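You operate a simulated robot arm through the tools that you are given. There is no shell and no other tool. Be economical: measure what you need, move in short steps, check, and stop when the job is done.

You are at the controls of a simulated two-armed robot. One attempt, no reset.

Task
Take the mesh basket on the upper deck of the packing trolley and put it away on the grate of the drip tray. Take the yellow bottle on the packing bench top and put it away on the oil bench end. Put one of the nozzle blocks from the gauging bench top on the blue log card. Put the red tote on the gauging bench top away on the packing bench top. Put the small carton that says "210" from the gauging bench top on the shelf under the flat table and the small carton labelled "436" on the front edge of stand 6. Fetch the camera lens from the gauging bench top and set it on the packing bench top. Do these in any order. Set down upright: mesh basket, yellow bottle, nozzle block, small carton, camera lens.

Only the result counts: the job must be done as asked and must still hold three seconds after the hand-in. Knocking over, shifting, dropping, spilling or breaking anything else fails it.

Robot
Two 7-joint arms with fingered hands on one trunk, on a base that drives. Base frame: it is fixed to the floor where the robot stands at the start and does not move with it; the origin is under the middle of the robot, x ahead of it, y to its left, z up. Units: mm, rad, N and s.
The left shoulder is at the start at [40, 146, 1080], the right one opposite. With the tool pointing down near the work surface each hand reaches from about 280 to 720 mm from the robot's upright axis, wherever it stands, measured 20 degrees to its own side. Places, roughly: blue log card [-750, 250, 750]; camera lens [-1000, 1500, 750]; front edge of stand 6 (28x19 cm) [-4280, -160, 700]; grate of the drip tray (50x26 cm) [660, -2440, 820]; mesh basket [500, 250, 750]; nozzle block [-1000, 1000, 750]; oil bench end (15x29 cm) [680, -3300, 800]; packing bench top [700, 2200, 700]; red tote [-1000, 750, 750]; shelf under the flat table [-1200, -2600, 200]; small carton [-1000, 1000, 750]; yellow bottle [750, 1000, 750]. Payload 4 kg a hand.
The tool frame of a hand sits at the grasp point between the pads (the TCP): z along the fingers, y along the line on which they close. The tips reach 26 mm beyond it. The gripper opens to 148 mm. The gripper's body begins 73 mm behind the TCP. The gripper is a hand of 3 fingers: y runs from the thumb to the fingers, the wrist lies at [0, 0, -224] in the tool frame, and closing takes about 1.5 s.
Orientation is told as [roll, pitch, yaw] about the base's x, y, z axes, in that order, counted from this pose: with the fingers straight down and closing along the base's y, the tool's x points along the base's -x, its y along +y and its z along -z.

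Tools
- The arms move only by the tool drive_tool. It takes "left_targets", "right_targets" or both (then of equal length, played together; a hand with none holds still); each is a list of rows, each a list of 7 numbers: the finger opening in mm, from 0 to 148, then the shift along the tool's x, y, z in mm, then the turn, a rotation vector about the tool's x, y, z in rad. In form: [[grip, tx, ty, tz, wx, wy, wz], ...]. A call has 1 to 10 rows; each row shifts and turns the commanded pose from where the row before left it, along the tool's axes as they then stand. A row lasts 0.2 s, in which the tool goes at most 50 mm and 0.15 rad; a call with a longer step from one row to the next is refused whole, and so is a gripper value outside its range. Where a pose cannot be reached the arm comes as near as it can. A force on the tool above 40 N (or 10 N above the force at the start of the call, whichever is more), or a blocked arm, ends the call early, and 0.2 s more pass. Each finger travels about 108 mm/s and halts on what it meets, pressing with about 27 N; the grip force reading is that of the motor and also rises with nothing between the fingers. The clock runs only during rows and for 0.2 s after the last one: add rows that do not move to give the fingers time. The reply holds the time, the measured pose of the TCP, the force on the tool along the base axes, the opening and the grip force, in the units named above and with some noise, with the torque about the TCP (base axes, N m) and any sound that the robot's microphone picked up.
- Cameras (640 x 400 px; columns grow to the right, rows downward): "scene" is now at [50.2, 67.6, 1307.4]; the picture's right is [0.95, -0.31, -0.00], its down [-0.19, -0.60, -0.78] and it looks along [0.24, 0.74, -0.63] (base axes); focal length 214 px, centre (320, 200). "left" rides on the left gripper at [-68, -39, -90] in its tool frame; the picture's right is [0.50, -0.87, 0.00], its down [0.66, 0.38, -0.65] and it looks along [0.57, 0.33, 0.76] (tool axes); focal length 222 px, centre (320, 200). "right" rides on the right gripper at [68, -39, -90] in its tool frame; the picture's right is [0.50, 0.87, 0.00], its down [-0.66, 0.38, -0.65] and it looks along [-0.57, 0.33, 0.76] (tool axes); focal length 222 px, centre (320, 200). There is no depth. A picture from a camera that has moved, and an enlarged one, comes with that camera's place and axes in the base frame and with its lens. The place of the scene camera against the robot may be out by one fixed shift of up to 18 mm in any direction.
- grab_frame(camera): a new picture of that camera. No time passes.
- raise_lower(by): slides the trunk up (or, below 0, down) by that many mm; the arms and the scene camera ride with it, the base frame stays. It gives what a move gives, with no picture.
- drive_base(legs): drives the robot by 1 to 6 legs, each [ahead, left, turn to the left] in mm, mm and rad, along the robot's own axes; the way and the turn of a leg run together, so that a leg with both is an arc; at most 1500 mm and 3.142 rad a leg. The arms and the cameras ride along, it lands a little off, and it stops where it bumps. It gives what a move gives.
- hand_shape(shape, hand): the hand has 3 fingers and takes this shape, open, in about a second: jaw (thumb against the fingers, like two jaws); tri (thumb and two fingers); tip (a fingertip pinch); poke (one finger out to press); point (the index stretched); flat (the hand flat); cup (the hand cupped); fist (a fist). The gripper value then closes the fingers along that shape, each until it touches; the sizes above hold for jaw. It gives what a move gives, with no picture.
- aim_head(pan, tilt): turns the head with the scene camera to pan (to the left, within 1.501 rad either way) and tilt (down, from -0.506 to 1.204), counted from straight ahead of the robot. It gives what a move gives.
- zoom(camera, box): a new picture of the part [left, top, right, bottom] of that camera's present view, enlarged. No time passes.
- job_done(): hands the job in; it is judged then, once.

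Work in short steps. Places have to be worked out from the pictures, the camera data and where the tool is seen: move nearer, look again, correct. Check each grasp and each placing, and mend what went wrong. You have 207 turns and 194 pictures in all, those below and enlarged ones among them. Open the grippers and draw the arms clear of the work before you hand the job in, unless the task says otherwise; then end with one line.

The tools are called after "Emit:" as name(argument=value, ...) on one line, values as JSON. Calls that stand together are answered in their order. drive_tool: Moves the arms, as the interface text tells. Its arguments: {"type":"object","properties":{"left_targets":{"type":"array"},"right_targets":{"type":"array"}},"required":[]} The other tools are called the same way: raise_lower (by) slides the trunk up or down; hand_shape (shape, hand) gives the hand a shape; drive_base (legs) drives the base; aim_head (pan, tilt) turns the head that bears the scene camera; grab_frame (camera) takes a picture; zoom (camera, box) takes an enlarged picture of a part of a camera's view; job_done () hands the job in.

At the start:

```text
time: 0.0
left_tool_pos: [387.3, 492.1, 1116.4]
left_ee_rot: [0.0, 0.001, 0.0]
left_wrist_force: [0.1, 0.3, -0.5]
left_ft_torque: [0.01, 0.03, 0.0]
left_grip_width: 147.7
left_grip_force: 0.0
left_shape: jaw
right_tool_pos: [381.9, 20.7, 1141.8]
right_ee_rot: [0.0, 0.0, 0.0]
right_wrist_force: [0.0, -0.1, -0.5]
right_ft_torque: [-0.02, -0.03, -0.04]
right_grip_width: 147.7
right_grip_force: 0.0
right_shape: jaw
trunk travel left (down, up): [-250.0, 256.0]
robot x, y, heading: [-1.7, -2.8, 0.001]
head pan, tilt: [1.26, 0.681]
```

scene: 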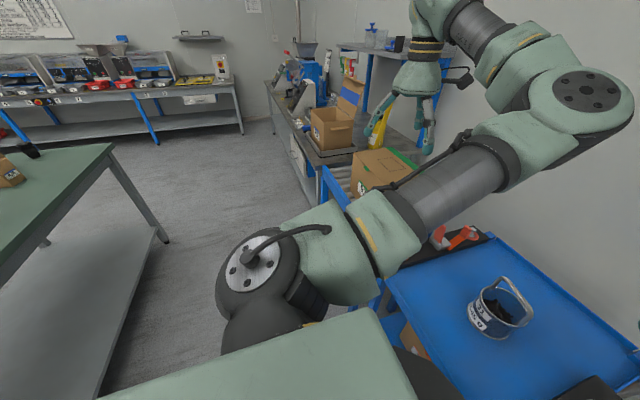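
right: 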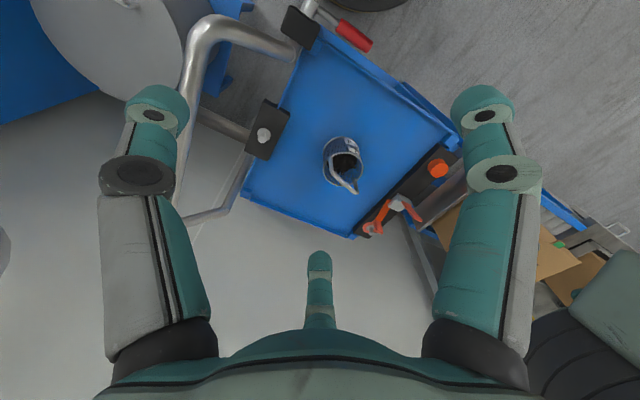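
left: 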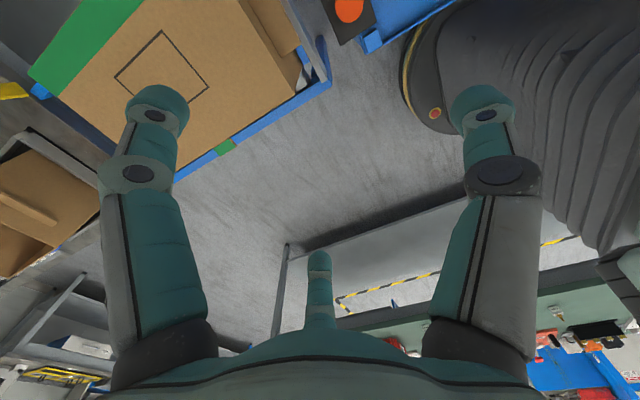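

I begin by looking around: first towards the trolley ahead.

Emit:
aim_head(pan=0.3, tilt=0.7)

Emit:
grab_frame(camera="scene")

Emit:
aim_head(pan=-1.2, tilt=0.4)

Emit:
grab_frame(camera="scene")

```text
time: 1.2
left_tool_pos: [385.9, 490.6, 1116.2]
left_ee_rot: [0.001, 0.0, -0.001]
left_wrist_force: [-0.3, 1.5, -0.2]
left_ft_torque: [0.04, 0.0, 0.02]
left_grip_width: 147.8
left_grip_force: 0.1
left_shape: jaw
right_tool_pos: [381.7, 20.7, 1141.6]
right_ee_rot: [0.0, 0.001, -0.001]
right_wrist_force: [0.2, 1.2, -1.1]
right_ft_torque: [-0.02, 0.0, -0.02]
right_grip_width: 147.8
right_grip_force: 0.1
right_shape: jaw
trunk travel left (down, up): [-250.0, 256.0]
robot x, y, heading: [1.2, 1.2, 0.006]
head pan, tilt: [0.3, 0.7]
```

```text
190 pictures are left
camera scene: at [105.2, 11.2, 1305.8], right [0.3, -0.95, 0.0], down [-0.62, -0.19, -0.76], along [0.73, 0.23, -0.64], focal length 214 px, centre (320, 200)
```

scene: 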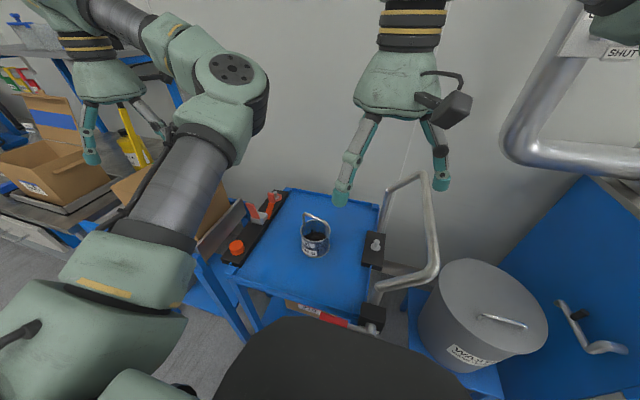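

```text
time: 2.8
left_tool_pos: [385.8, 492.1, 1116.4]
left_ee_rot: [0.001, -0.001, 0.0]
left_wrist_force: [0.2, 0.3, 0.9]
left_ft_torque: [0.01, 0.03, -0.03]
left_grip_width: 148.0
left_grip_force: 0.0
left_shape: jaw
right_tool_pos: [381.8, 20.8, 1141.8]
right_ee_rot: [0.0, 0.001, 0.001]
right_wrist_force: [-0.2, 0.1, 0.5]
right_ft_torque: [0.0, 0.02, 0.02]
right_grip_width: 147.9
right_grip_force: 0.1
right_shape: jaw
trunk travel left (down, up): [-250.0, 256.0]
robot x, y, heading: [-3.0, -1.4, 0.001]
head pan, tilt: [-1.201, 0.4]
```

```text
189 pictures are left
camera scene: at [57.6, -100.4, 1332.6], right [-0.93, -0.36, 0.0], down [-0.14, 0.36, -0.92], along [0.33, -0.86, -0.39], focal length 214 px, centre (320, 200)
```

scene: 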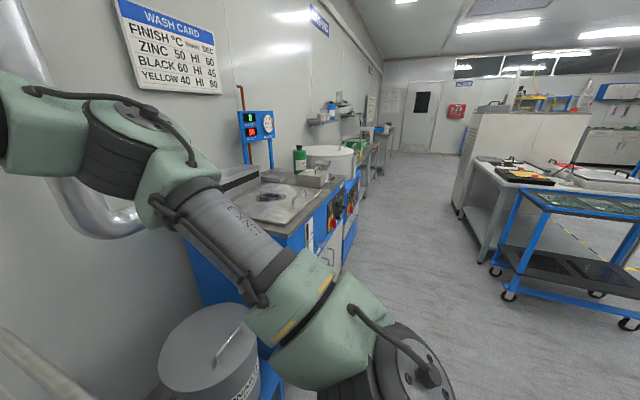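

The basket stands at about (505, 153) on the blue deck. I take a closer look at it with the right camera.

Emit:
zoom(camera="right", box=[240, 90, 440, 240])

Emit:
aim_head(pan=0.3, tilt=0.8)

Emit:
zoom(camera="scene", box=[220, 140, 420, 290])

```text
2.67 times, centred on (340, 165) of right
camera zoom: at [313.0, -17.6, 1231.9], right [-0.5, 0.87, 0.0], down [0.66, 0.38, 0.65], along [0.57, 0.33, -0.76], focal length 592 px, centre (267, 293)
```

zoom: 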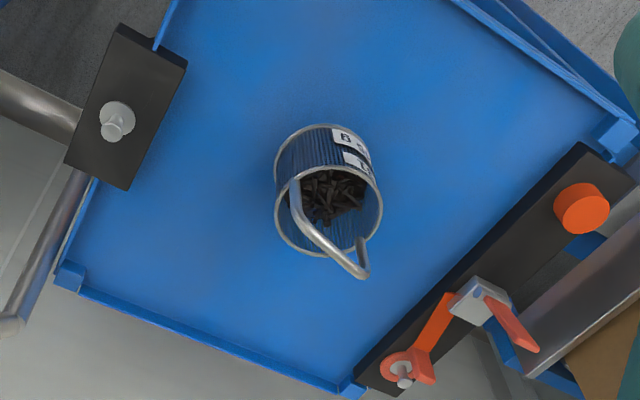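

```text
time: 4.4
left_tool_pos: [387.4, 489.9, 1116.3]
left_ee_rot: [0.0, 0.0, -0.001]
left_wrist_force: [-0.3, -0.4, -0.1]
left_ft_torque: [0.04, 0.0, 0.0]
left_grip_width: 147.8
left_grip_force: 0.1
left_shape: jaw
right_tool_pos: [381.0, 21.2, 1142.3]
right_ee_rot: [0.001, 0.001, -0.001]
right_wrist_force: [-0.4, -0.2, -0.3]
right_ft_torque: [-0.01, 0.03, -0.01]
right_grip_width: 147.9
right_grip_force: 0.1
right_shape: jaw
trunk travel left (down, up): [-250.0, 256.0]
robot x, y, heading: [0.7, -0.2, -0.001]
head pan, tilt: [0.3, 0.799]
```

```text
2.67 times, centred on (320, 215) of scene
camera zoom: at [101.2, 9.8, 1297.5], right [0.3, -0.96, 0.0], down [-0.69, -0.21, -0.7], along [0.67, 0.21, -0.72], focal length 572 px, centre (320, 160)
```

zoom: 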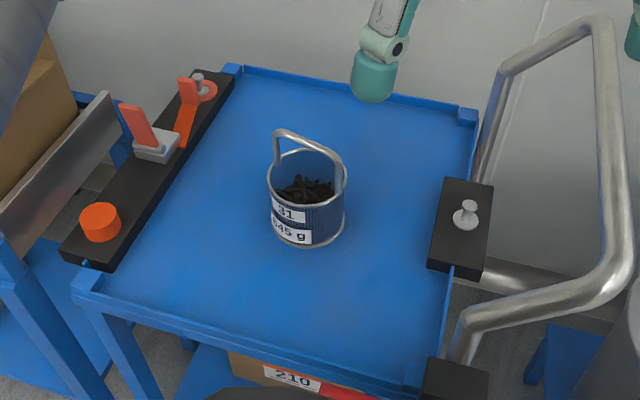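

Rim centre triangulates to about (514, 156, 825), about 88 mm wide, with a handle about 50 mm above it. I move the right hand above it, turned 45° so the fingers miss the handle's feet.

Emit:
drive_tool(right_targets=[[148, -26, 27, 20, 0, 0, 0], [148, -26, 27, 20, 0, 0, 0], [148, -26, 27, 36, 0, 0, 0], [148, -26, 27, 36, 0, 0, 0], [148, -28, 27, 36, 0, 0, 0], [148, 0, 0, 0, 0, 0, -0.148], [148, 0, 0, 0, 0, 0, -0.148], [148, 0, 0, 0, 0, 0, -0.148], [148, 0, 0, 0, 0, 0, -0.148], [148, 0, 0, 0, 0, 0, -0.148]])

Emit:
grab_frame(camera="right")

```text
refused: row 3 steps farther than a row can; nothing moved
```

```text
186 pictures are left
camera right: at [313.0, -17.6, 1231.9], right [-0.5, 0.87, 0.0], down [0.66, 0.38, 0.65], along [0.57, 0.33, -0.76], focal length 222 px, centre (320, 200)
```

right: 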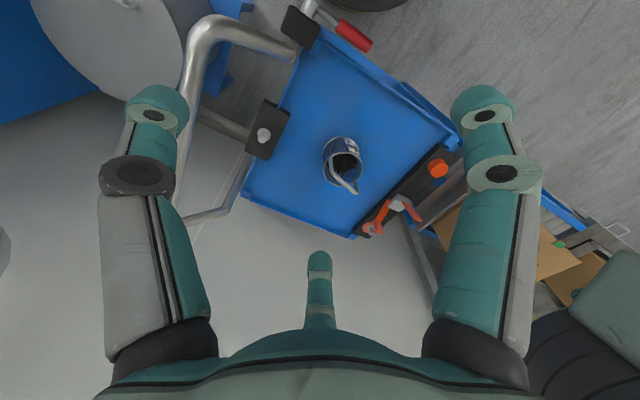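

The step was slightly too long; I resend with even steps.

Emit:
drive_tool(right_targets=[[148, -26, 27, 30, 0, 0, 0], [148, -26, 27, 30, 0, 0, 0], [148, -26, 27, 30, 0, 0, 0], [148, -26, 27, 30, 0, 0, 0], [148, -28, 27, 30, 0, 0, 0], [148, 0, 0, 5, 0, 0, -0.148], [148, 0, 0, 5, 0, 0, -0.148], [148, 0, 0, 5, 0, 0, -0.148], [148, 0, 0, 5, 0, 0, -0.148], [148, 0, 0, 5, 0, 0, -0.148]])

Emit:
grab_frame(camera="right")

```text
time: 6.6
left_tool_pos: [385.5, 491.7, 1115.3]
left_ee_rot: [0.0, 0.001, -0.001]
left_wrist_force: [-0.1, 0.0, -0.1]
left_ft_torque: [-0.04, 0.0, -0.01]
left_grip_width: 147.9
left_grip_force: 0.1
left_shape: jaw
right_tool_pos: [515.1, 155.7, 966.4]
right_ee_rot: [0.002, 0.002, 0.741]
right_wrist_force: [-0.7, 0.1, -0.2]
right_ft_torque: [0.02, 0.01, 0.01]
right_grip_width: 148.1
right_grip_force: 0.0
right_shape: jaw
trunk travel left (down, up): [-250.0, 256.0]
robot x, y, heading: [0.9, -3.7, -0.001]
head pan, tilt: [0.3, 0.799]
```

```text
185 pictures are left
camera right: at [489.7, 82.6, 1057.0], right [-0.95, 0.3, 0.0], down [0.23, 0.72, 0.65], along [0.2, 0.62, -0.76], focal length 222 px, centre (320, 200)
```

right: 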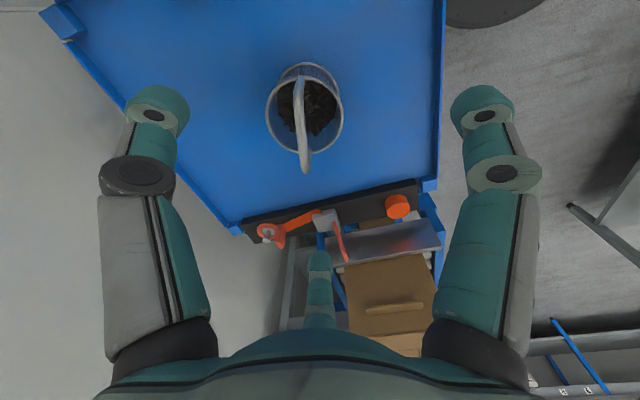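

The hand has three fingers around the TCP, and the basket lies about 15 mm off. I correct by (+13,-3) and go down to look again.

Emit:
drive_tool(right_targets=[[148, -7.6, -11, 0, 0, 0, 0], [148, 0, 0, 30, 0, 0, 0], [148, 0, 0, 30, 0, 0, 0]])

Emit:
grab_frame(camera="right")

Emit:
grab_frame(camera="scene")

```text
time: 7.4
left_tool_pos: [387.5, 490.7, 1115.9]
left_ee_rot: [0.001, -0.001, 0.0]
left_wrist_force: [0.1, 0.6, 0.1]
left_ft_torque: [-0.01, -0.02, -0.04]
left_grip_width: 148.0
left_grip_force: 0.1
left_shape: jaw
right_tool_pos: [526.6, 153.7, 905.4]
right_ee_rot: [0.001, -0.001, 0.74]
right_wrist_force: [-0.1, 0.2, 0.2]
right_ft_torque: [-0.01, 0.02, 0.01]
right_grip_width: 148.0
right_grip_force: 0.1
right_shape: jaw
trunk travel left (down, up): [-250.0, 256.0]
robot x, y, heading: [-1.2, 0.4, 0.005]
head pan, tilt: [0.3, 0.799]
```

```text
184 pictures are left
camera right: at [502.4, 79.0, 996.0], right [-0.95, 0.3, 0.0], down [0.23, 0.72, 0.65], along [0.2, 0.62, -0.76], focal length 222 px, centre (320, 200)
```

right: 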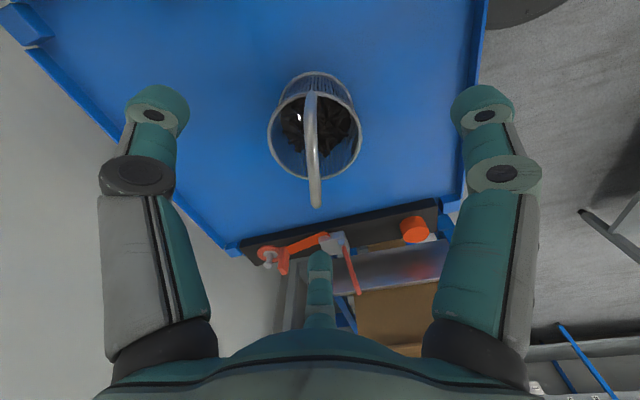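

```text
183 pictures are left
camera scene: at [101.6, 9.9, 1297.5], right [0.3, -0.96, 0.0], down [-0.69, -0.21, -0.7], along [0.67, 0.21, -0.72], focal length 214 px, centre (320, 200)
```

scene: 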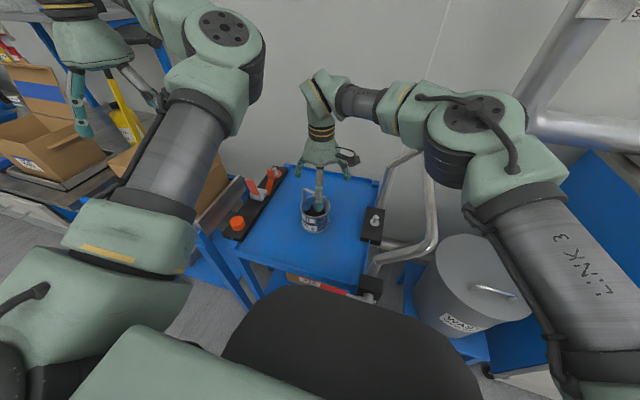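

The combined views now put the rim nearer (535, 162, 792). I shift that way and go down 50 to check.

Emit:
drive_tool(right_targets=[[148, -11, 0, 0, 0, 0, 0], [148, 0, 0, 25, 0, 0, 0], [148, 0, 0, 25, 0, 0, 0]])

Emit:
grab_frame(camera="right")

Emit:
zoom(camera="scene", box=[240, 140, 400, 260])

```text
time: 8.2
left_tool_pos: [387.3, 491.3, 1115.5]
left_ee_rot: [0.0, -0.002, 0.0]
left_wrist_force: [0.0, 1.5, 0.7]
left_ft_torque: [0.02, 0.02, 0.01]
left_grip_width: 147.8
left_grip_force: 0.1
left_shape: jaw
right_tool_pos: [534.3, 159.8, 855.4]
right_ee_rot: [0.001, -0.001, 0.74]
right_wrist_force: [-0.4, -0.1, 0.0]
right_ft_torque: [0.02, 0.0, 0.0]
right_grip_width: 148.2
right_grip_force: 0.1
right_shape: jaw
trunk travel left (down, up): [-250.0, 256.0]
robot x, y, heading: [-4.4, -1.7, -0.002]
head pan, tilt: [0.3, 0.799]
```

```text
182 pictures are left
camera right: at [510.0, 85.9, 945.9], right [-0.95, 0.3, 0.0], down [0.23, 0.72, 0.65], along [0.2, 0.62, -0.76], focal length 222 px, centre (320, 200)
```

right: 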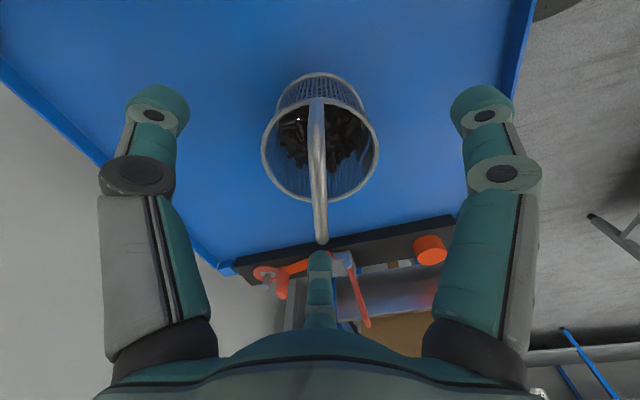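

```text
3.33 times, centred on (320, 200) of scene
camera zoom: at [101.4, 10.0, 1297.5], right [0.3, -0.96, 0.0], down [-0.69, -0.21, -0.7], along [0.67, 0.21, -0.72], focal length 715 px, centre (320, 200)
```

zoom: 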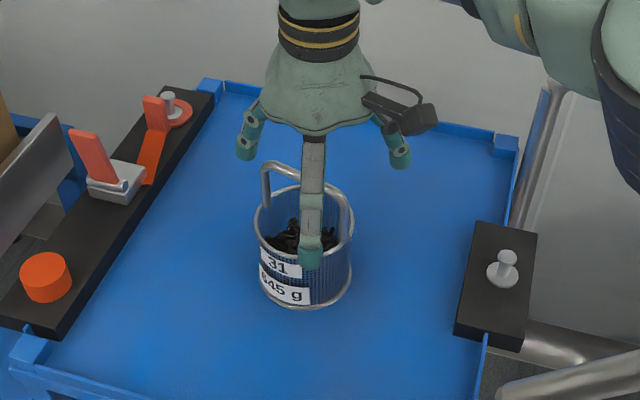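

Rim is centred under the TCP at z about 797. I go down 62 and close the fingers on the basket.

Emit:
drive_tool(right_targets=[[148, 0, 0, 31, 0, 0, 0], [148, 0, 0, 31, 0, 0, 0], [80, 0, 0, 0, 0, 0, 0], [60, 0, 0, 0, 0, 0, 0], [60, 0, 0, 0, 0, 0, 0], [60, 0, 0, 0, 0, 0, 0], [60, 0, 0, 0, 0, 0, 0]])

Emit:
grab_frame(camera="right")

Emit:
zoom(camera="scene", box=[240, 140, 400, 260])

```text
time: 9.8
left_tool_pos: [386.9, 491.3, 1116.5]
left_ee_rot: [-0.001, 0.002, -0.001]
left_wrist_force: [-0.6, 0.3, 0.7]
left_ft_torque: [0.01, -0.03, 0.0]
left_grip_width: 147.9
left_grip_force: 0.0
left_shape: jaw
right_tool_pos: [532.0, 160.3, 793.7]
right_ee_rot: [0.001, -0.001, 0.74]
right_wrist_force: [0.1, 0.2, -0.2]
right_ft_torque: [-0.01, 0.01, -0.04]
right_grip_width: 82.1
right_grip_force: 27.4
right_shape: jaw
trunk travel left (down, up): [-250.0, 256.0]
robot x, y, heading: [-3.3, -0.4, 0.001]
head pan, tilt: [0.3, 0.799]
```

```text
180 pictures are left
camera right: at [509.1, 85.9, 884.5], right [-0.95, 0.3, 0.0], down [0.23, 0.72, 0.65], along [0.2, 0.62, -0.76], focal length 222 px, centre (320, 200)
```

right: 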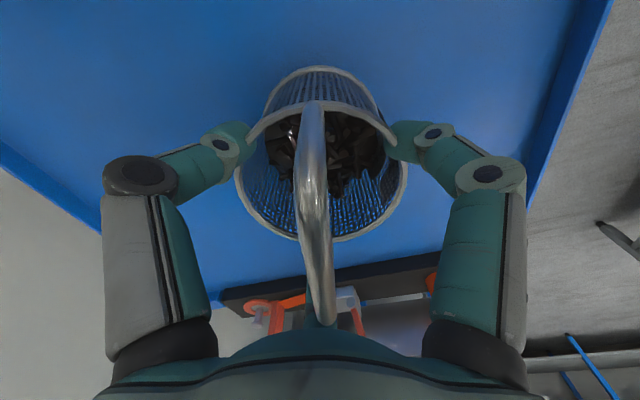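

```text
3.33 times, centred on (320, 200) of scene
camera zoom: at [101.8, 10.1, 1297.4], right [0.3, -0.96, 0.0], down [-0.69, -0.21, -0.7], along [0.67, 0.21, -0.72], focal length 715 px, centre (320, 200)
```

zoom: 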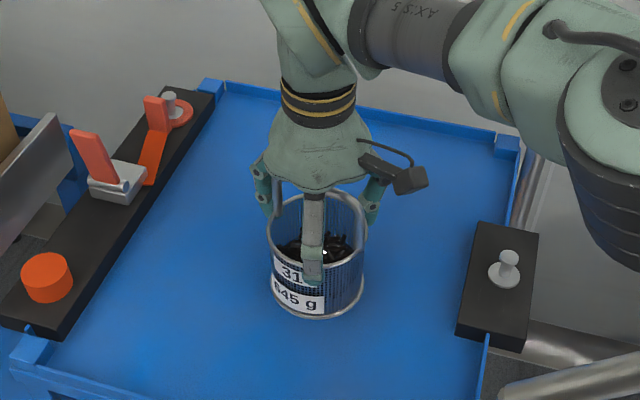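

Basket is gripped (82 mm, 27 N). I lift it 200 mm and check, and look left for the bottle.

Emit:
drive_tool(right_targets=[[60, 0, 0, -20, 0, 0, 0], [60, 0, 0, -40, 0, 0, 0], [60, 0, 0, -45, 0, 0, 0], [60, 0, 0, -45, 0, 0, 0], [60, 0, 0, -45, 0, 0, 0], [60, 0, 0, -45, 0, 0, 0], [60, 40, 0, 0, 0, 0, 0], [60, 40, 0, 0, 0, 0, 0], [60, 40, 0, 0, 0, 0, 0]])

Emit:
aim_head(pan=1.0, tilt=0.5)

Emit:
grab_frame(camera="scene")

Emit:
grab_frame(camera="right")

```text
time: 11.8
left_tool_pos: [387.1, 489.9, 1115.9]
left_ee_rot: [0.002, 0.001, -0.001]
left_wrist_force: [-0.4, -1.2, -0.7]
left_ft_torque: [0.04, 0.01, -0.03]
left_grip_width: 147.8
left_grip_force: 0.0
left_shape: jaw
right_tool_pos: [443.7, 69.5, 1032.3]
right_ee_rot: [0.001, -0.001, 0.739]
right_wrist_force: [-0.2, 0.7, -6.2]
right_ft_torque: [0.0, -0.05, -0.01]
right_grip_width: 81.1
right_grip_force: 27.9
right_shape: jaw
right hand out of reach, approached as far as the arm can: row 6
trunk travel left (down, up): [-250.0, 256.0]
robot x, y, heading: [-1.8, 0.5, 0.001]
head pan, tilt: [0.3, 0.799]
```

```text
time: 12.9
left_tool_pos: [386.9, 490.7, 1115.7]
left_ee_rot: [0.001, 0.001, 0.0]
left_wrist_force: [-0.7, -0.9, 0.2]
left_ft_torque: [0.02, 0.04, 0.01]
left_grip_width: 147.9
left_grip_force: 0.0
left_shape: jaw
right_tool_pos: [445.3, 70.7, 1032.4]
right_ee_rot: [0.001, 0.0, 0.74]
right_wrist_force: [0.5, 1.2, -6.5]
right_ft_torque: [-0.03, -0.02, -0.03]
right_grip_width: 81.1
right_grip_force: 27.4
right_shape: jaw
trunk travel left (down, up): [-250.0, 256.0]
robot x, y, heading: [0.4, 1.7, 0.0]
head pan, tilt: [1.0, 0.499]
```

```text
178 pictures are left
camera scene: at [73.9, 62.4, 1323.4], right [0.84, -0.54, 0.0], down [-0.26, -0.4, -0.88], along [0.47, 0.74, -0.48], focal length 214 px, centre (320, 200)
```

scene: 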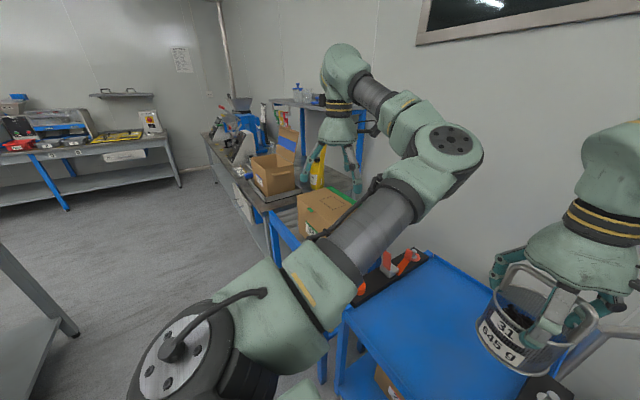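

```text
177 pictures are left
camera right: at [420.4, -2.2, 1122.3], right [-0.95, 0.3, 0.0], down [0.23, 0.72, 0.65], along [0.2, 0.62, -0.76], focal length 222 px, centre (320, 200)
```

right: 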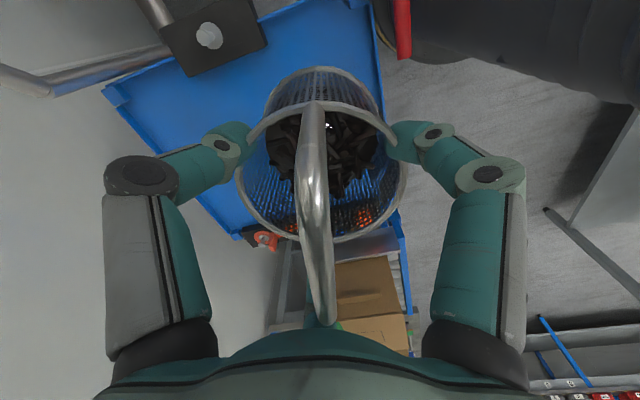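

Basket held steadily (6.3 N). I drive 850 mm to the left to face the yellow bottle.

Emit:
drive_base(legs=[[0, 850, 0]])

Emit:
aim_head(pan=0.4, tilt=0.6)

Emit:
grab_frame(camera="scene")

Emit:
grab_frame(camera="left")

```text
time: 17.4
left_tool_pos: [383.9, 1331.7, 1115.7]
left_ee_rot: [-0.001, 0.0, 0.002]
left_wrist_force: [-1.0, 0.9, -0.4]
left_ft_torque: [0.0, -0.04, -0.04]
left_grip_width: 148.3
left_grip_force: 0.0
left_shape: jaw
right_tool_pos: [442.9, 910.7, 1031.5]
right_ee_rot: [0.002, 0.002, 0.742]
right_wrist_force: [-0.2, 0.1, -7.0]
right_ft_torque: [-0.06, 0.03, 0.02]
right_grip_width: 81.1
right_grip_force: 26.9
right_shape: jaw
trunk travel left (down, up): [-250.0, 256.0]
robot x, y, heading: [-1.5, 840.3, 0.007]
head pan, tilt: [1.0, 0.499]
```

```text
time: 18.4
left_tool_pos: [385.0, 1331.5, 1115.6]
left_ee_rot: [0.001, 0.001, 0.003]
left_wrist_force: [-0.7, -0.7, -0.5]
left_ft_torque: [-0.01, 0.05, -0.01]
left_grip_width: 147.9
left_grip_force: 0.1
left_shape: jaw
right_tool_pos: [443.1, 912.3, 1032.4]
right_ee_rot: [0.003, 0.002, 0.742]
right_wrist_force: [-0.4, 0.2, -5.7]
right_ft_torque: [0.0, -0.03, -0.02]
right_grip_width: 80.8
right_grip_force: 26.6
right_shape: jaw
trunk travel left (down, up): [-250.0, 256.0]
robot x, y, heading: [2.2, 842.5, 0.003]
head pan, tilt: [0.4, 0.6]
```

```text
176 pictures are left
camera scene: at [104.7, 859.7, 1314.3], right [0.39, -0.92, 0.0], down [-0.52, -0.22, -0.82], along [0.76, 0.32, -0.57], focal length 214 px, centre (320, 200)
```

scene: 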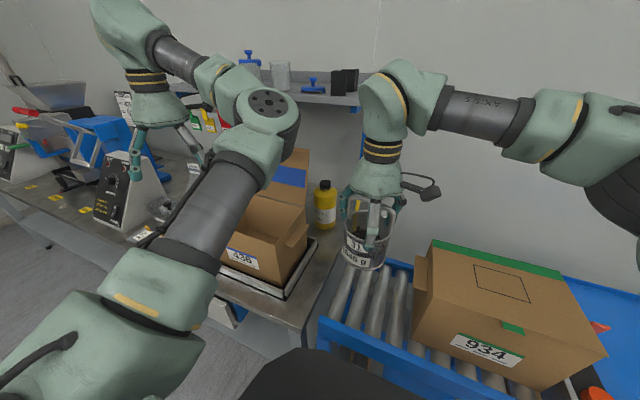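

```text
175 pictures are left
camera left: at [450.4, 1292.5, 1205.3], right [-0.5, -0.87, 0.0], down [-0.66, 0.38, 0.65], along [-0.57, 0.33, -0.76], focal length 222 px, centre (320, 200)
```

left: 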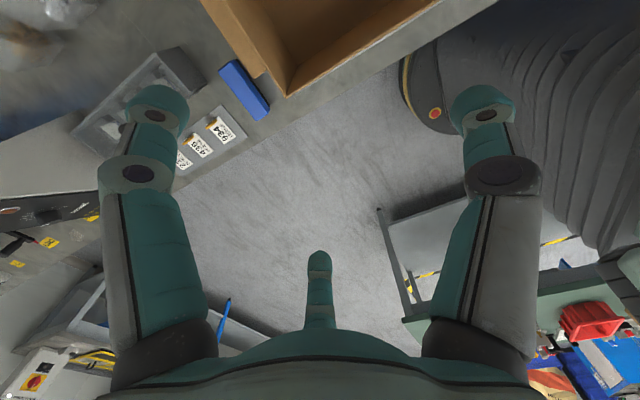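

The bottle stands by the wall near (722, 1095), with a shelf above it. I zoom to judge shelf and box clearance.

Emit:
zoom(camera="scene", box=[220, 50, 420, 300])

Emit:
zoom(camera="scene", box=[280, 160, 380, 260])

```text
1.60 times, centred on (320, 175) of scene
camera zoom: at [104.7, 859.7, 1314.3], right [0.39, -0.92, 0.0], down [-0.52, -0.22, -0.82], along [0.76, 0.32, -0.57], focal length 343 px, centre (320, 240)
```

zoom: 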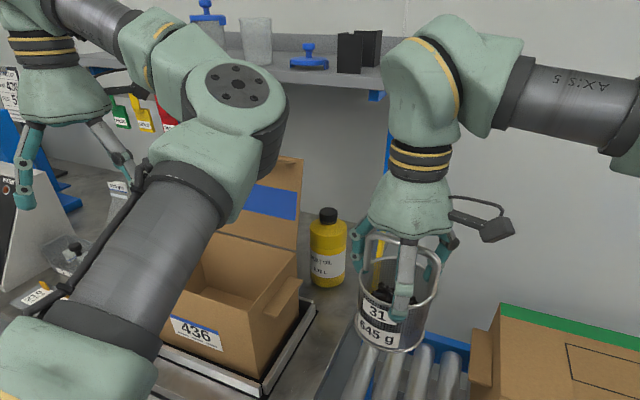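

```text
4.00 times, centred on (330, 210) of scene
camera zoom: at [104.7, 859.7, 1314.3], right [0.39, -0.92, 0.0], down [-0.52, -0.22, -0.82], along [0.76, 0.32, -0.57], focal length 858 px, centre (280, 160)
```

zoom: 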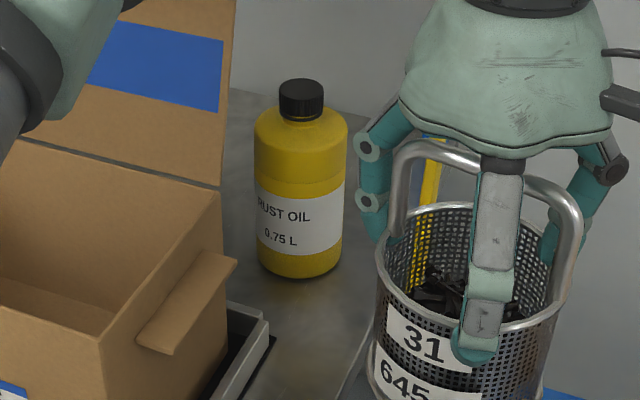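

I drive a little closer (80 ahead, 100 left) and re-measure with parallax.

Emit:
drive_base(legs=[[80, 100, 0]])

Emit:
aim_head(pan=0.2, tilt=0.5)

Emit:
grab_frame(camera="scene")

Emit:
zoom(camera="scene", box=[200, 100, 360, 260])

```text
time: 19.7
left_tool_pos: [462.0, 1409.4, 1113.7]
left_ee_rot: [-0.002, 0.006, -0.023]
left_wrist_force: [-0.7, 0.3, 0.6]
left_ft_torque: [0.03, 0.03, -0.03]
left_grip_width: 147.6
left_grip_force: 0.0
left_shape: jaw
right_tool_pos: [510.3, 989.9, 1030.9]
right_ee_rot: [0.0, 0.006, 0.717]
right_wrist_force: [-0.5, -0.8, -6.4]
right_ft_torque: [-0.04, 0.01, -0.01]
right_grip_width: 81.2
right_grip_force: 27.3
right_shape: jaw
trunk travel left (down, up): [-250.0, 256.0]
robot x, y, heading: [67.4, 927.0, -0.021]
head pan, tilt: [0.4, 0.6]
stopped in leg 1: the robot was blocked; the commanded pose is now the measured one
```

```text
time: 20.5
left_tool_pos: [461.4, 1407.9, 1115.6]
left_ee_rot: [-0.001, 0.004, -0.024]
left_wrist_force: [-0.7, -0.1, 0.2]
left_ft_torque: [0.02, 0.01, 0.01]
left_grip_width: 147.9
left_grip_force: 0.0
left_shape: jaw
right_tool_pos: [510.2, 987.5, 1031.3]
right_ee_rot: [0.001, 0.002, 0.716]
right_wrist_force: [-0.2, -1.1, -5.9]
right_ft_torque: [0.0, 0.04, 0.0]
right_grip_width: 81.1
right_grip_force: 26.8
right_shape: jaw
trunk travel left (down, up): [-250.0, 256.0]
robot x, y, heading: [67.8, 924.5, -0.023]
head pan, tilt: [0.201, 0.499]
```

```text
172 pictures are left
camera scene: at [177.8, 927.4, 1323.5], right [0.18, -0.98, 0.0], down [-0.47, -0.08, -0.88], along [0.86, 0.16, -0.48], focal length 214 px, centre (320, 200)
```

scene: 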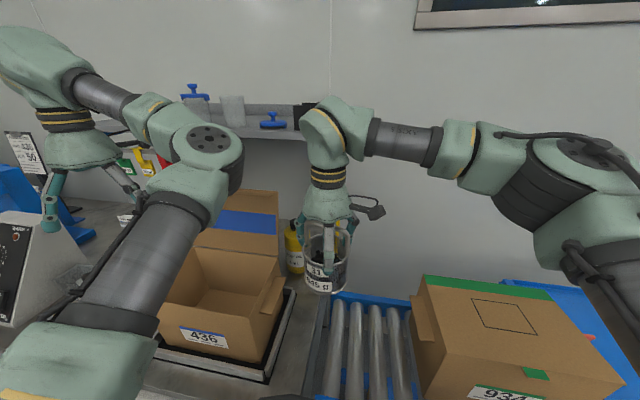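

```text
2.50 times, centred on (280, 180) of scene
camera zoom: at [177.8, 927.4, 1323.5], right [0.18, -0.98, 0.0], down [-0.47, -0.08, -0.88], along [0.86, 0.16, -0.48], focal length 536 px, centre (420, 250)
```

zoom: 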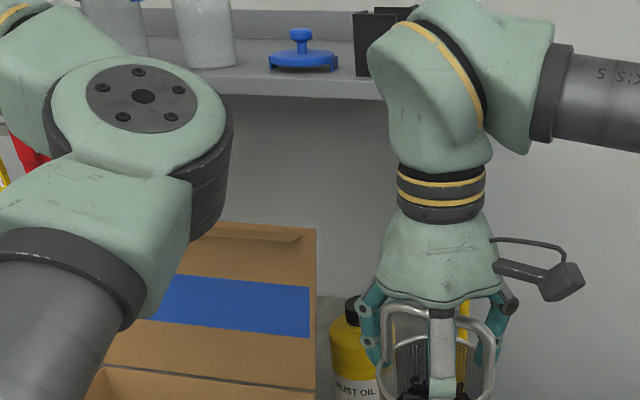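

I judged the bottle at (730, 1108), cap z 925, with the big carton's open flap close beside it. I raise the trunk, move the basket hand aside and bring the left camera over to look down.

Emit:
raise_lower(by=130)

Emit:
drive_tool(right_targets=[[60, 38, -18, 0, 0, 0, 0], [60, 38, -18, 0, 0, 0, 0], [60, 38, -18, 0, 0, 0, 0], [60, 38, -18, 0, 0, 0, 0], [60, 38, -18, 0, 0, 0, 0], [60, 38, -18, 0, 0, 0, 0], [60, 0, 0, 0, 0, 0, 0], [60, 0, 0, 0, 0, 0, 0]], left_targets=[[148, 0, -40, 0, 0, 0, 0], [148, 0, -40, 0, 0, 0, 0], [148, -15, -40, 0, 0, 0, 0], [148, -15, -40, 0, 0, 0, 0], [148, -20, -40, 0, 0, 0, 0], [148, -25, -40, 0, 0, 0, 0], [148, -25, -35, 0, 0, 0, 0], [148, -25, -35, 0, 0, 0, 0]])

Emit:
grab_frame(camera="left")

Emit:
grab_frame(camera="scene")

```text
time: 22.0
left_tool_pos: [463.3, 1408.7, 1244.1]
left_ee_rot: [-0.002, 0.003, -0.023]
left_wrist_force: [-0.3, -0.2, 0.7]
left_ft_torque: [0.01, 0.01, -0.02]
left_grip_width: 147.7
left_grip_force: 0.1
left_shape: jaw
right_tool_pos: [510.3, 989.1, 1159.5]
right_ee_rot: [0.001, 0.004, 0.717]
right_wrist_force: [0.6, 0.5, -6.3]
right_ft_torque: [-0.03, 0.03, 0.01]
right_grip_width: 81.3
right_grip_force: 27.1
right_shape: jaw
trunk travel left (down, up): [-380.0, 126.0]
robot x, y, heading: [67.2, 923.4, -0.023]
head pan, tilt: [0.201, 0.499]
```

```text
time: 23.8
left_tool_pos: [489.4, 1247.6, 1244.4]
left_ee_rot: [-0.003, 0.005, -0.024]
left_wrist_force: [-0.4, -0.9, -0.2]
left_ft_torque: [-0.02, 0.02, 0.02]
left_grip_width: 148.0
left_grip_force: 0.1
left_shape: jaw
left hand out of reach, approached as far as the arm can: row 5, 6, 7, 8
right_tool_pos: [412.1, 757.9, 1160.9]
right_ee_rot: [-0.001, 0.003, 0.716]
right_wrist_force: [-0.3, 0.5, -6.4]
right_ft_torque: [0.0, -0.01, 0.0]
right_grip_width: 81.1
right_grip_force: 27.2
right_shape: jaw
trunk travel left (down, up): [-380.0, 126.0]
robot x, y, heading: [65.7, 929.1, -0.021]
head pan, tilt: [0.201, 0.499]
```

```text
170 pictures are left
camera left: at [554.5, 1207.8, 1333.6], right [-0.52, -0.85, 0.0], down [-0.64, 0.4, 0.66], along [-0.56, 0.34, -0.76], focal length 222 px, centre (320, 200)
```

left: 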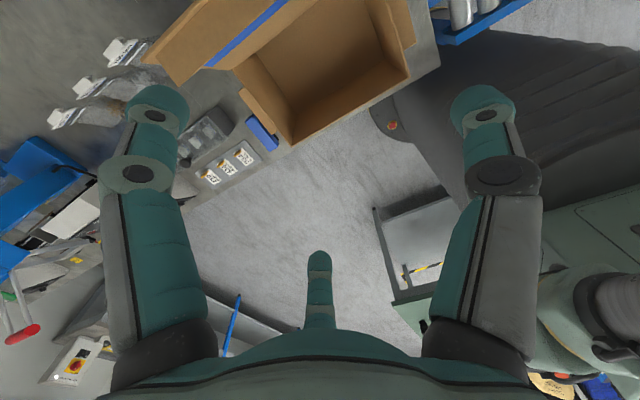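

```text
169 pictures are left
camera scene: at [178.6, 928.4, 1452.5], right [0.18, -0.98, 0.0], down [-0.47, -0.08, -0.88], along [0.86, 0.15, -0.48], focal length 214 px, centre (320, 200)
```

scene: 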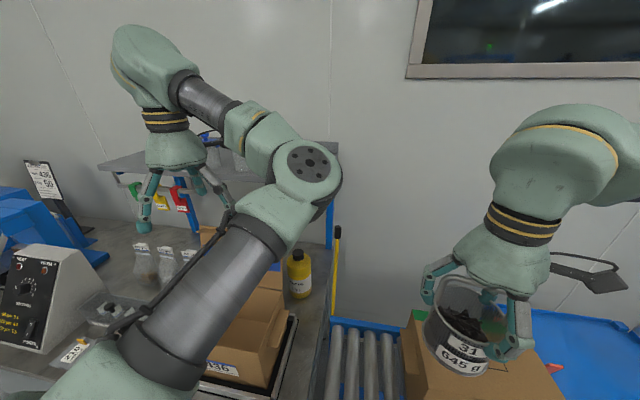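

The higher view gives a good baseline; I zoom on the bottle, flap and shelf.

Emit:
zoom(camera="scene", box=[180, 130, 380, 330])

```text
2.00 times, centred on (280, 230) of scene
camera zoom: at [178.6, 928.4, 1452.5], right [0.18, -0.98, 0.0], down [-0.47, -0.08, -0.88], along [0.86, 0.15, -0.48], focal length 429 px, centre (400, 140)
```

zoom: 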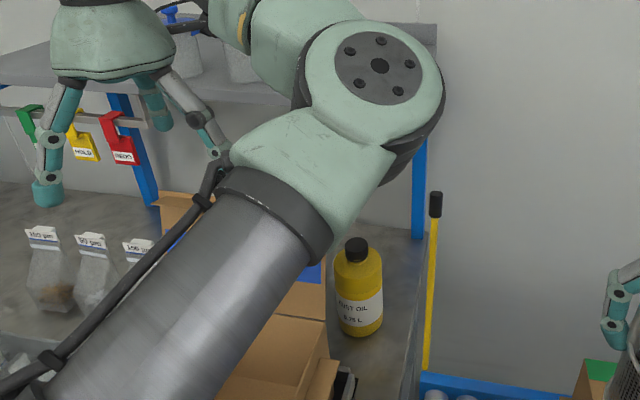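

Triangulated: bottle axis about (726, 1103), cap top about 932; the carton top is at z 926 with its flap up to about 1097, its edge at y 1107 and x 568–607. The shelf is far back. I reposition the base to y≈830 so the left arm comes in from the right of the flap.

Emit:
drive_base(legs=[[-15, 0, 0], [0, -95, 0.022]])

Emit:
drive_tool(left_targets=[[148, 0, -45, 0, 0, 0, 0], [148, 0, -45, 0, 0, 0, 0], [148, 0, -45, 0, 0, 0, 0], [148, 0, 0, 45, 0, 0, 0], [148, 0, 0, 45, 0, 0, 0], [148, 0, 0, 45, 0, 0, 0], [148, 0, 0, 45, 0, 0, 0], [148, 0, 0, 45, 0, 0, 0]])

Emit:
grab_frame(camera="scene")

```text
time: 25.3
left_tool_pos: [466.3, 1164.0, 1242.7]
left_ee_rot: [-0.006, 0.004, -0.001]
left_wrist_force: [0.1, 0.7, -0.5]
left_ft_torque: [-0.02, -0.03, -0.02]
left_grip_width: 147.8
left_grip_force: 0.2
left_shape: jaw
right_tool_pos: [401.6, 671.6, 1160.9]
right_ee_rot: [0.0, 0.004, 0.739]
right_wrist_force: [0.7, -0.4, -6.0]
right_ft_torque: [-0.03, -0.01, 0.0]
right_grip_width: 81.1
right_grip_force: 27.1
right_shape: jaw
trunk travel left (down, up): [-380.0, 126.0]
robot x, y, heading: [49.0, 827.8, 0.002]
head pan, tilt: [0.201, 0.499]
```

```text
time: 27.1
left_tool_pos: [467.6, 1169.9, 1020.3]
left_ee_rot: [-0.003, 0.002, -0.002]
left_wrist_force: [-0.2, 0.2, 0.0]
left_ft_torque: [0.0, -0.03, 0.01]
left_grip_width: 147.9
left_grip_force: 0.0
left_shape: jaw
left hand out of reach, approached as far as the arm can: row 1, 2, 3, 6
right_tool_pos: [398.6, 670.7, 1158.8]
right_ee_rot: [0.003, 0.005, 0.739]
right_wrist_force: [-0.5, -0.1, -6.3]
right_ft_torque: [-0.01, 0.0, -0.01]
right_grip_width: 81.0
right_grip_force: 26.8
right_shape: jaw
trunk travel left (down, up): [-380.0, 126.0]
robot x, y, heading: [46.0, 828.5, 0.002]
head pan, tilt: [0.201, 0.499]
```

```text
167 pictures are left
camera scene: at [162.2, 835.8, 1452.5], right [0.2, -0.98, 0.0], down [-0.47, -0.09, -0.88], along [0.86, 0.17, -0.48], focal length 214 px, centre (320, 200)
```

scene: 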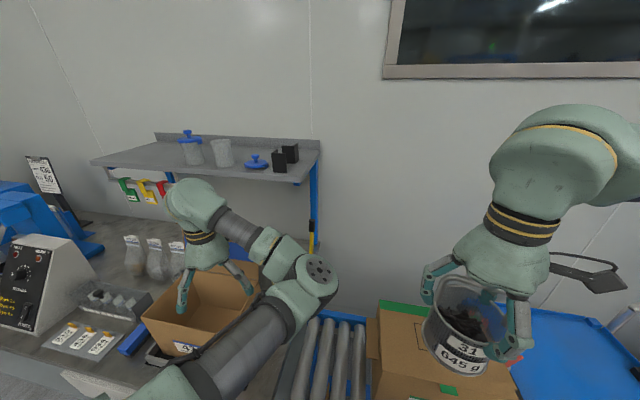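

The hand ended over the carton at (468, 1170, 1020), without contact. I move it right in y now, staying in front of the flap.

Emit:
drive_tool(left_targets=[[148, 0, -40, 0, 0, 0, 0], [148, 0, -40, 0, 0, 0, 0], [148, 0, -45, 0, 0, 0, 0], [148, 0, -45, 0, 0, 0, 0]])

Emit:
grab_frame(camera="scene")

```text
time: 28.1
left_tool_pos: [473.7, 1167.6, 1020.0]
left_ee_rot: [-0.005, 0.005, -0.001]
left_wrist_force: [0.0, -0.2, 0.9]
left_ft_torque: [0.0, 0.05, 0.01]
left_grip_width: 147.9
left_grip_force: 0.2
left_shape: jaw
left hand out of reach, approached as far as the arm can: row 1, 2, 3, 4
right_tool_pos: [399.4, 669.9, 1159.1]
right_ee_rot: [0.003, 0.001, 0.737]
right_wrist_force: [0.7, 0.1, -5.5]
right_ft_torque: [-0.01, -0.02, 0.0]
right_grip_width: 81.1
right_grip_force: 27.0
right_shape: jaw
trunk travel left (down, up): [-380.0, 126.0]
robot x, y, heading: [47.0, 830.8, 0.004]
head pan, tilt: [0.201, 0.499]
```

```text
166 pictures are left
camera scene: at [161.9, 835.4, 1452.5], right [0.2, -0.98, 0.0], down [-0.47, -0.09, -0.88], along [0.86, 0.17, -0.48], focal length 214 px, centre (320, 200)
```

scene: 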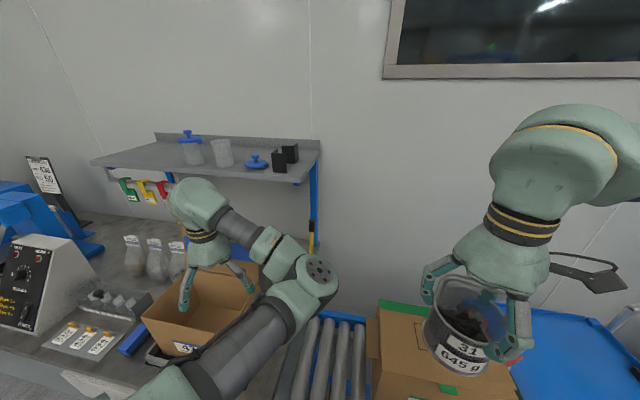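

The left arm is folded at a joint limit here. I back the base off 300 mm to get free room and stretch the arm out forward.

Emit:
drive_base(legs=[[-300, 0, 0]])

Emit:
drive_tool(left_targets=[[148, -45, 0, 0, 0, 0, 0], [148, -45, 0, 0, 0, 0, 0], [148, -45, 0, 0, 0, 0, 0], [148, -45, 0, 0, 0, 0, 0], [148, -20, -40, 0, 0, 0, 0], [148, 0, -45, 0, 0, 0, 0]])

Emit:
grab_frame(camera="scene")

```text
time: 30.2
left_tool_pos: [171.7, 1170.2, 1019.6]
left_ee_rot: [-0.005, 0.005, 0.004]
left_wrist_force: [0.0, -0.8, -0.4]
left_ft_torque: [-0.01, 0.0, -0.02]
left_grip_width: 148.0
left_grip_force: 0.1
left_shape: jaw
right_tool_pos: [101.1, 671.3, 1160.5]
right_ee_rot: [0.002, 0.004, 0.745]
right_wrist_force: [-0.5, 0.2, -6.1]
right_ft_torque: [-0.02, -0.01, -0.01]
right_grip_width: 81.1
right_grip_force: 26.8
right_shape: jaw
trunk travel left (down, up): [-380.0, 126.0]
robot x, y, heading: [-250.9, 831.8, 0.007]
head pan, tilt: [0.201, 0.499]
```

```text
time: 31.6
left_tool_pos: [368.4, 1084.3, 1020.2]
left_ee_rot: [-0.002, 0.004, 0.005]
left_wrist_force: [-0.5, 0.2, -0.9]
left_ft_torque: [0.03, -0.02, 0.02]
left_grip_width: 147.9
left_grip_force: 0.0
left_shape: jaw
right_tool_pos: [98.3, 669.1, 1159.7]
right_ee_rot: [0.002, 0.001, 0.741]
right_wrist_force: [0.5, 0.3, -5.6]
right_ft_torque: [-0.04, 0.07, 0.02]
right_grip_width: 81.3
right_grip_force: 26.6
right_shape: jaw
trunk travel left (down, up): [-380.0, 126.0]
robot x, y, heading: [-248.9, 833.1, 0.002]
head pan, tilt: [0.201, 0.499]
```

```text
165 pictures are left
camera scene: at [-139.6, 832.9, 1452.6], right [0.2, -0.98, 0.0], down [-0.47, -0.1, -0.88], along [0.86, 0.18, -0.48], focal length 214 px, centre (320, 200)
```

scene: 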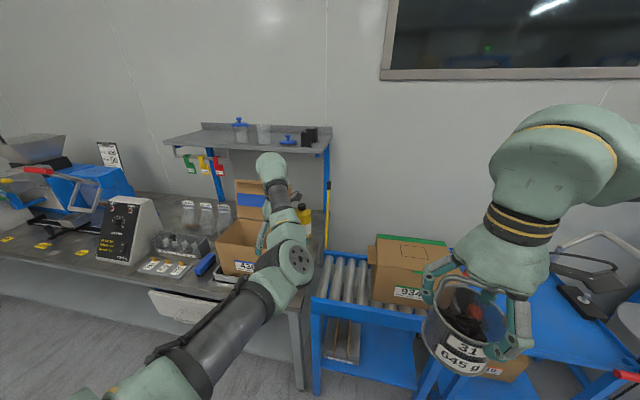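

The arm now stretches to 617 mm ahead. I raise the trunk (elbow higher, clear of the flap) while lowering the hand, extend a bit more and tilt the wrist about 17° to the right.

Emit:
raise_lower(by=120)

Emit:
drive_tool(left_targets=[[148, -14, 0, 38, 0, 0, 0], [148, -14, 0, 38, 0, 0, 0], [148, -14, 0, 38, 0, 0, 0], [148, -14, 0, 38, 0, 0, 0], [148, 0, 0, 0, -0.15, 0, 0], [148, 0, 0, 0, -0.15, 0, 0]])

Emit:
grab_frame(camera="scene")

```text
time: 33.1
left_tool_pos: [369.7, 1086.4, 1139.8]
left_ee_rot: [-0.004, 0.005, 0.002]
left_wrist_force: [0.4, 0.2, -1.0]
left_ft_torque: [0.0, 0.0, -0.03]
left_grip_width: 147.8
left_grip_force: 0.0
left_shape: jaw
right_tool_pos: [100.6, 671.3, 1281.0]
right_ee_rot: [0.001, 0.003, 0.743]
right_wrist_force: [0.0, -1.1, -6.5]
right_ft_torque: [0.0, -0.01, -0.04]
right_grip_width: 81.0
right_grip_force: 27.5
right_shape: jaw
trunk travel left (down, up): [-500.0, 6.0]
robot x, y, heading: [-257.2, 832.1, -0.001]
head pan, tilt: [0.201, 0.499]
```

```text
time: 34.5
left_tool_pos: [348.2, 1088.8, 1082.8]
left_ee_rot: [0.3, 0.003, 0.003]
left_wrist_force: [0.1, -0.3, -0.9]
left_ft_torque: [0.04, -0.04, 0.0]
left_grip_width: 147.9
left_grip_force: 0.0
left_shape: jaw
left hand out of reach, approached as far as the arm can: row 1, 2, 3, 4, 5, 6
right_tool_pos: [99.5, 670.8, 1281.5]
right_ee_rot: [0.004, 0.002, 0.744]
right_wrist_force: [0.3, -0.5, -5.9]
right_ft_torque: [-0.05, -0.02, 0.0]
right_grip_width: 81.1
right_grip_force: 27.0
right_shape: jaw
trunk travel left (down, up): [-500.0, 6.0]
robot x, y, heading: [-251.8, 829.8, 0.005]
head pan, tilt: [0.201, 0.499]
```

```text
164 pictures are left
camera scene: at [-139.3, 834.2, 1572.9], right [0.2, -0.98, 0.0], down [-0.47, -0.1, -0.88], along [0.86, 0.18, -0.48], focal length 214 px, centre (320, 200)
```

scene: 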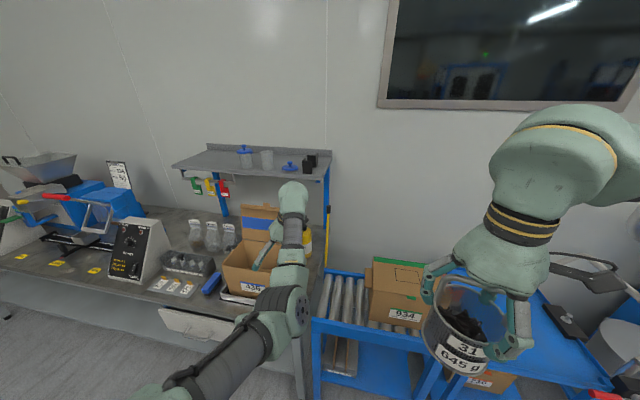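

Tool-down reach is limited in this pose. I'll come instead with a tilted approach (pointing left-forward-down, jaws closing horizontally), which keeps the wrist right of the flap. Lower the trunk and re-orient in free space.

Emit:
raise_lower(by=-150)

Emit:
drive_tool(left_targets=[[148, 0, 0, 0, 0.15, 0, 0], [148, 0, 0, 0, 0.15, 0, 0], [148, 0, 0, 0, 0, 0, -0.13], [148, 0, 0, 0, 0, 0, -0.13], [148, 0, 0, 0, 0, 0, -0.13], [148, 0, 0, 0, 0, 0, -0.13], [148, 0, 0, 0, 0, 0, -0.13], [148, 0, 0, 0, 0, 0, -0.13]])

Emit:
drive_tool(left_targets=[[148, 0, 0, 0, 0, -0.14, 0], [148, 0, 0, 0, 0, -0.14, 0], [148, 0, 0, 0, 0, -0.14, 0], [148, 0, 0, 0, 0, -0.14, 0], [148, 0, 0, 0, 0, -0.14, 0]])

Emit:
grab_frame(camera="scene")

```text
time: 36.2
left_tool_pos: [349.7, 1090.1, 933.0]
left_ee_rot: [0.298, 0.004, 0.004]
left_wrist_force: [0.3, 0.2, 0.2]
left_ft_torque: [0.02, 0.02, -0.02]
left_grip_width: 147.9
left_grip_force: 0.0
left_shape: jaw
right_tool_pos: [100.0, 671.9, 1130.9]
right_ee_rot: [0.002, 0.003, 0.745]
right_wrist_force: [0.0, 0.1, -6.4]
right_ft_torque: [-0.02, 0.02, -0.01]
right_grip_width: 81.2
right_grip_force: 26.8
right_shape: jaw
trunk travel left (down, up): [-350.0, 156.0]
robot x, y, heading: [-253.3, 830.6, 0.004]
head pan, tilt: [0.201, 0.499]
```

```text
time: 38.0
left_tool_pos: [234.4, 1146.4, 971.9]
left_ee_rot: [-0.001, 0.009, 0.782]
left_wrist_force: [1.0, -0.2, 0.4]
left_ft_torque: [0.05, 0.0, 0.0]
left_grip_width: 147.8
left_grip_force: 0.0
left_shape: jaw
left hand out of reach, approached as far as the arm can: row 4, 5, 6, 7, 8
right_tool_pos: [100.2, 671.7, 1130.4]
right_ee_rot: [0.001, 0.002, 0.743]
right_wrist_force: [0.1, 0.0, -6.5]
right_ft_torque: [-0.01, -0.02, 0.04]
right_grip_width: 80.9
right_grip_force: 26.8
right_shape: jaw
trunk travel left (down, up): [-350.0, 156.0]
robot x, y, heading: [-252.7, 831.5, 0.001]
head pan, tilt: [0.201, 0.499]
```

```text
time: 39.2
left_tool_pos: [175.0, 1175.5, 1016.5]
left_ee_rot: [-0.002, -0.691, 0.777]
left_wrist_force: [0.0, 0.1, -0.1]
left_ft_torque: [-0.02, -0.02, -0.01]
left_grip_width: 148.0
left_grip_force: 0.2
left_shape: jaw
left hand out of reach, approached as far as the arm can: row 1, 2, 3, 4, 5
right_tool_pos: [98.3, 671.7, 1130.6]
right_ee_rot: [0.001, 0.0, 0.744]
right_wrist_force: [-0.5, -0.3, -6.1]
right_ft_torque: [-0.03, 0.02, 0.0]
right_grip_width: 81.2
right_grip_force: 27.0
right_shape: jaw
trunk travel left (down, up): [-350.0, 156.0]
robot x, y, heading: [-252.0, 833.9, 0.0]
head pan, tilt: [0.201, 0.499]
```

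```text
163 pictures are left
camera scene: at [-139.8, 835.5, 1422.5], right [0.2, -0.98, 0.0], down [-0.47, -0.1, -0.88], along [0.86, 0.18, -0.48], focal length 214 px, centre (320, 200)
```

scene: 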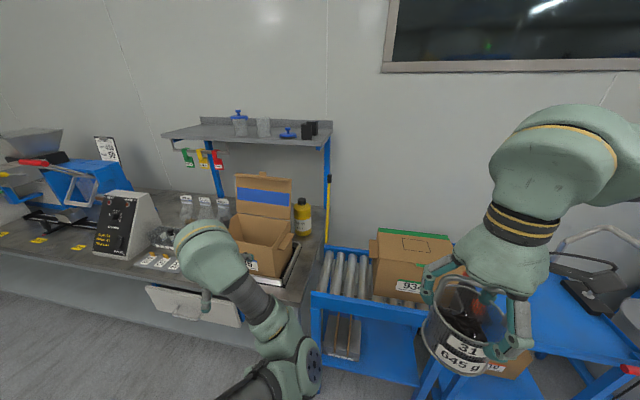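

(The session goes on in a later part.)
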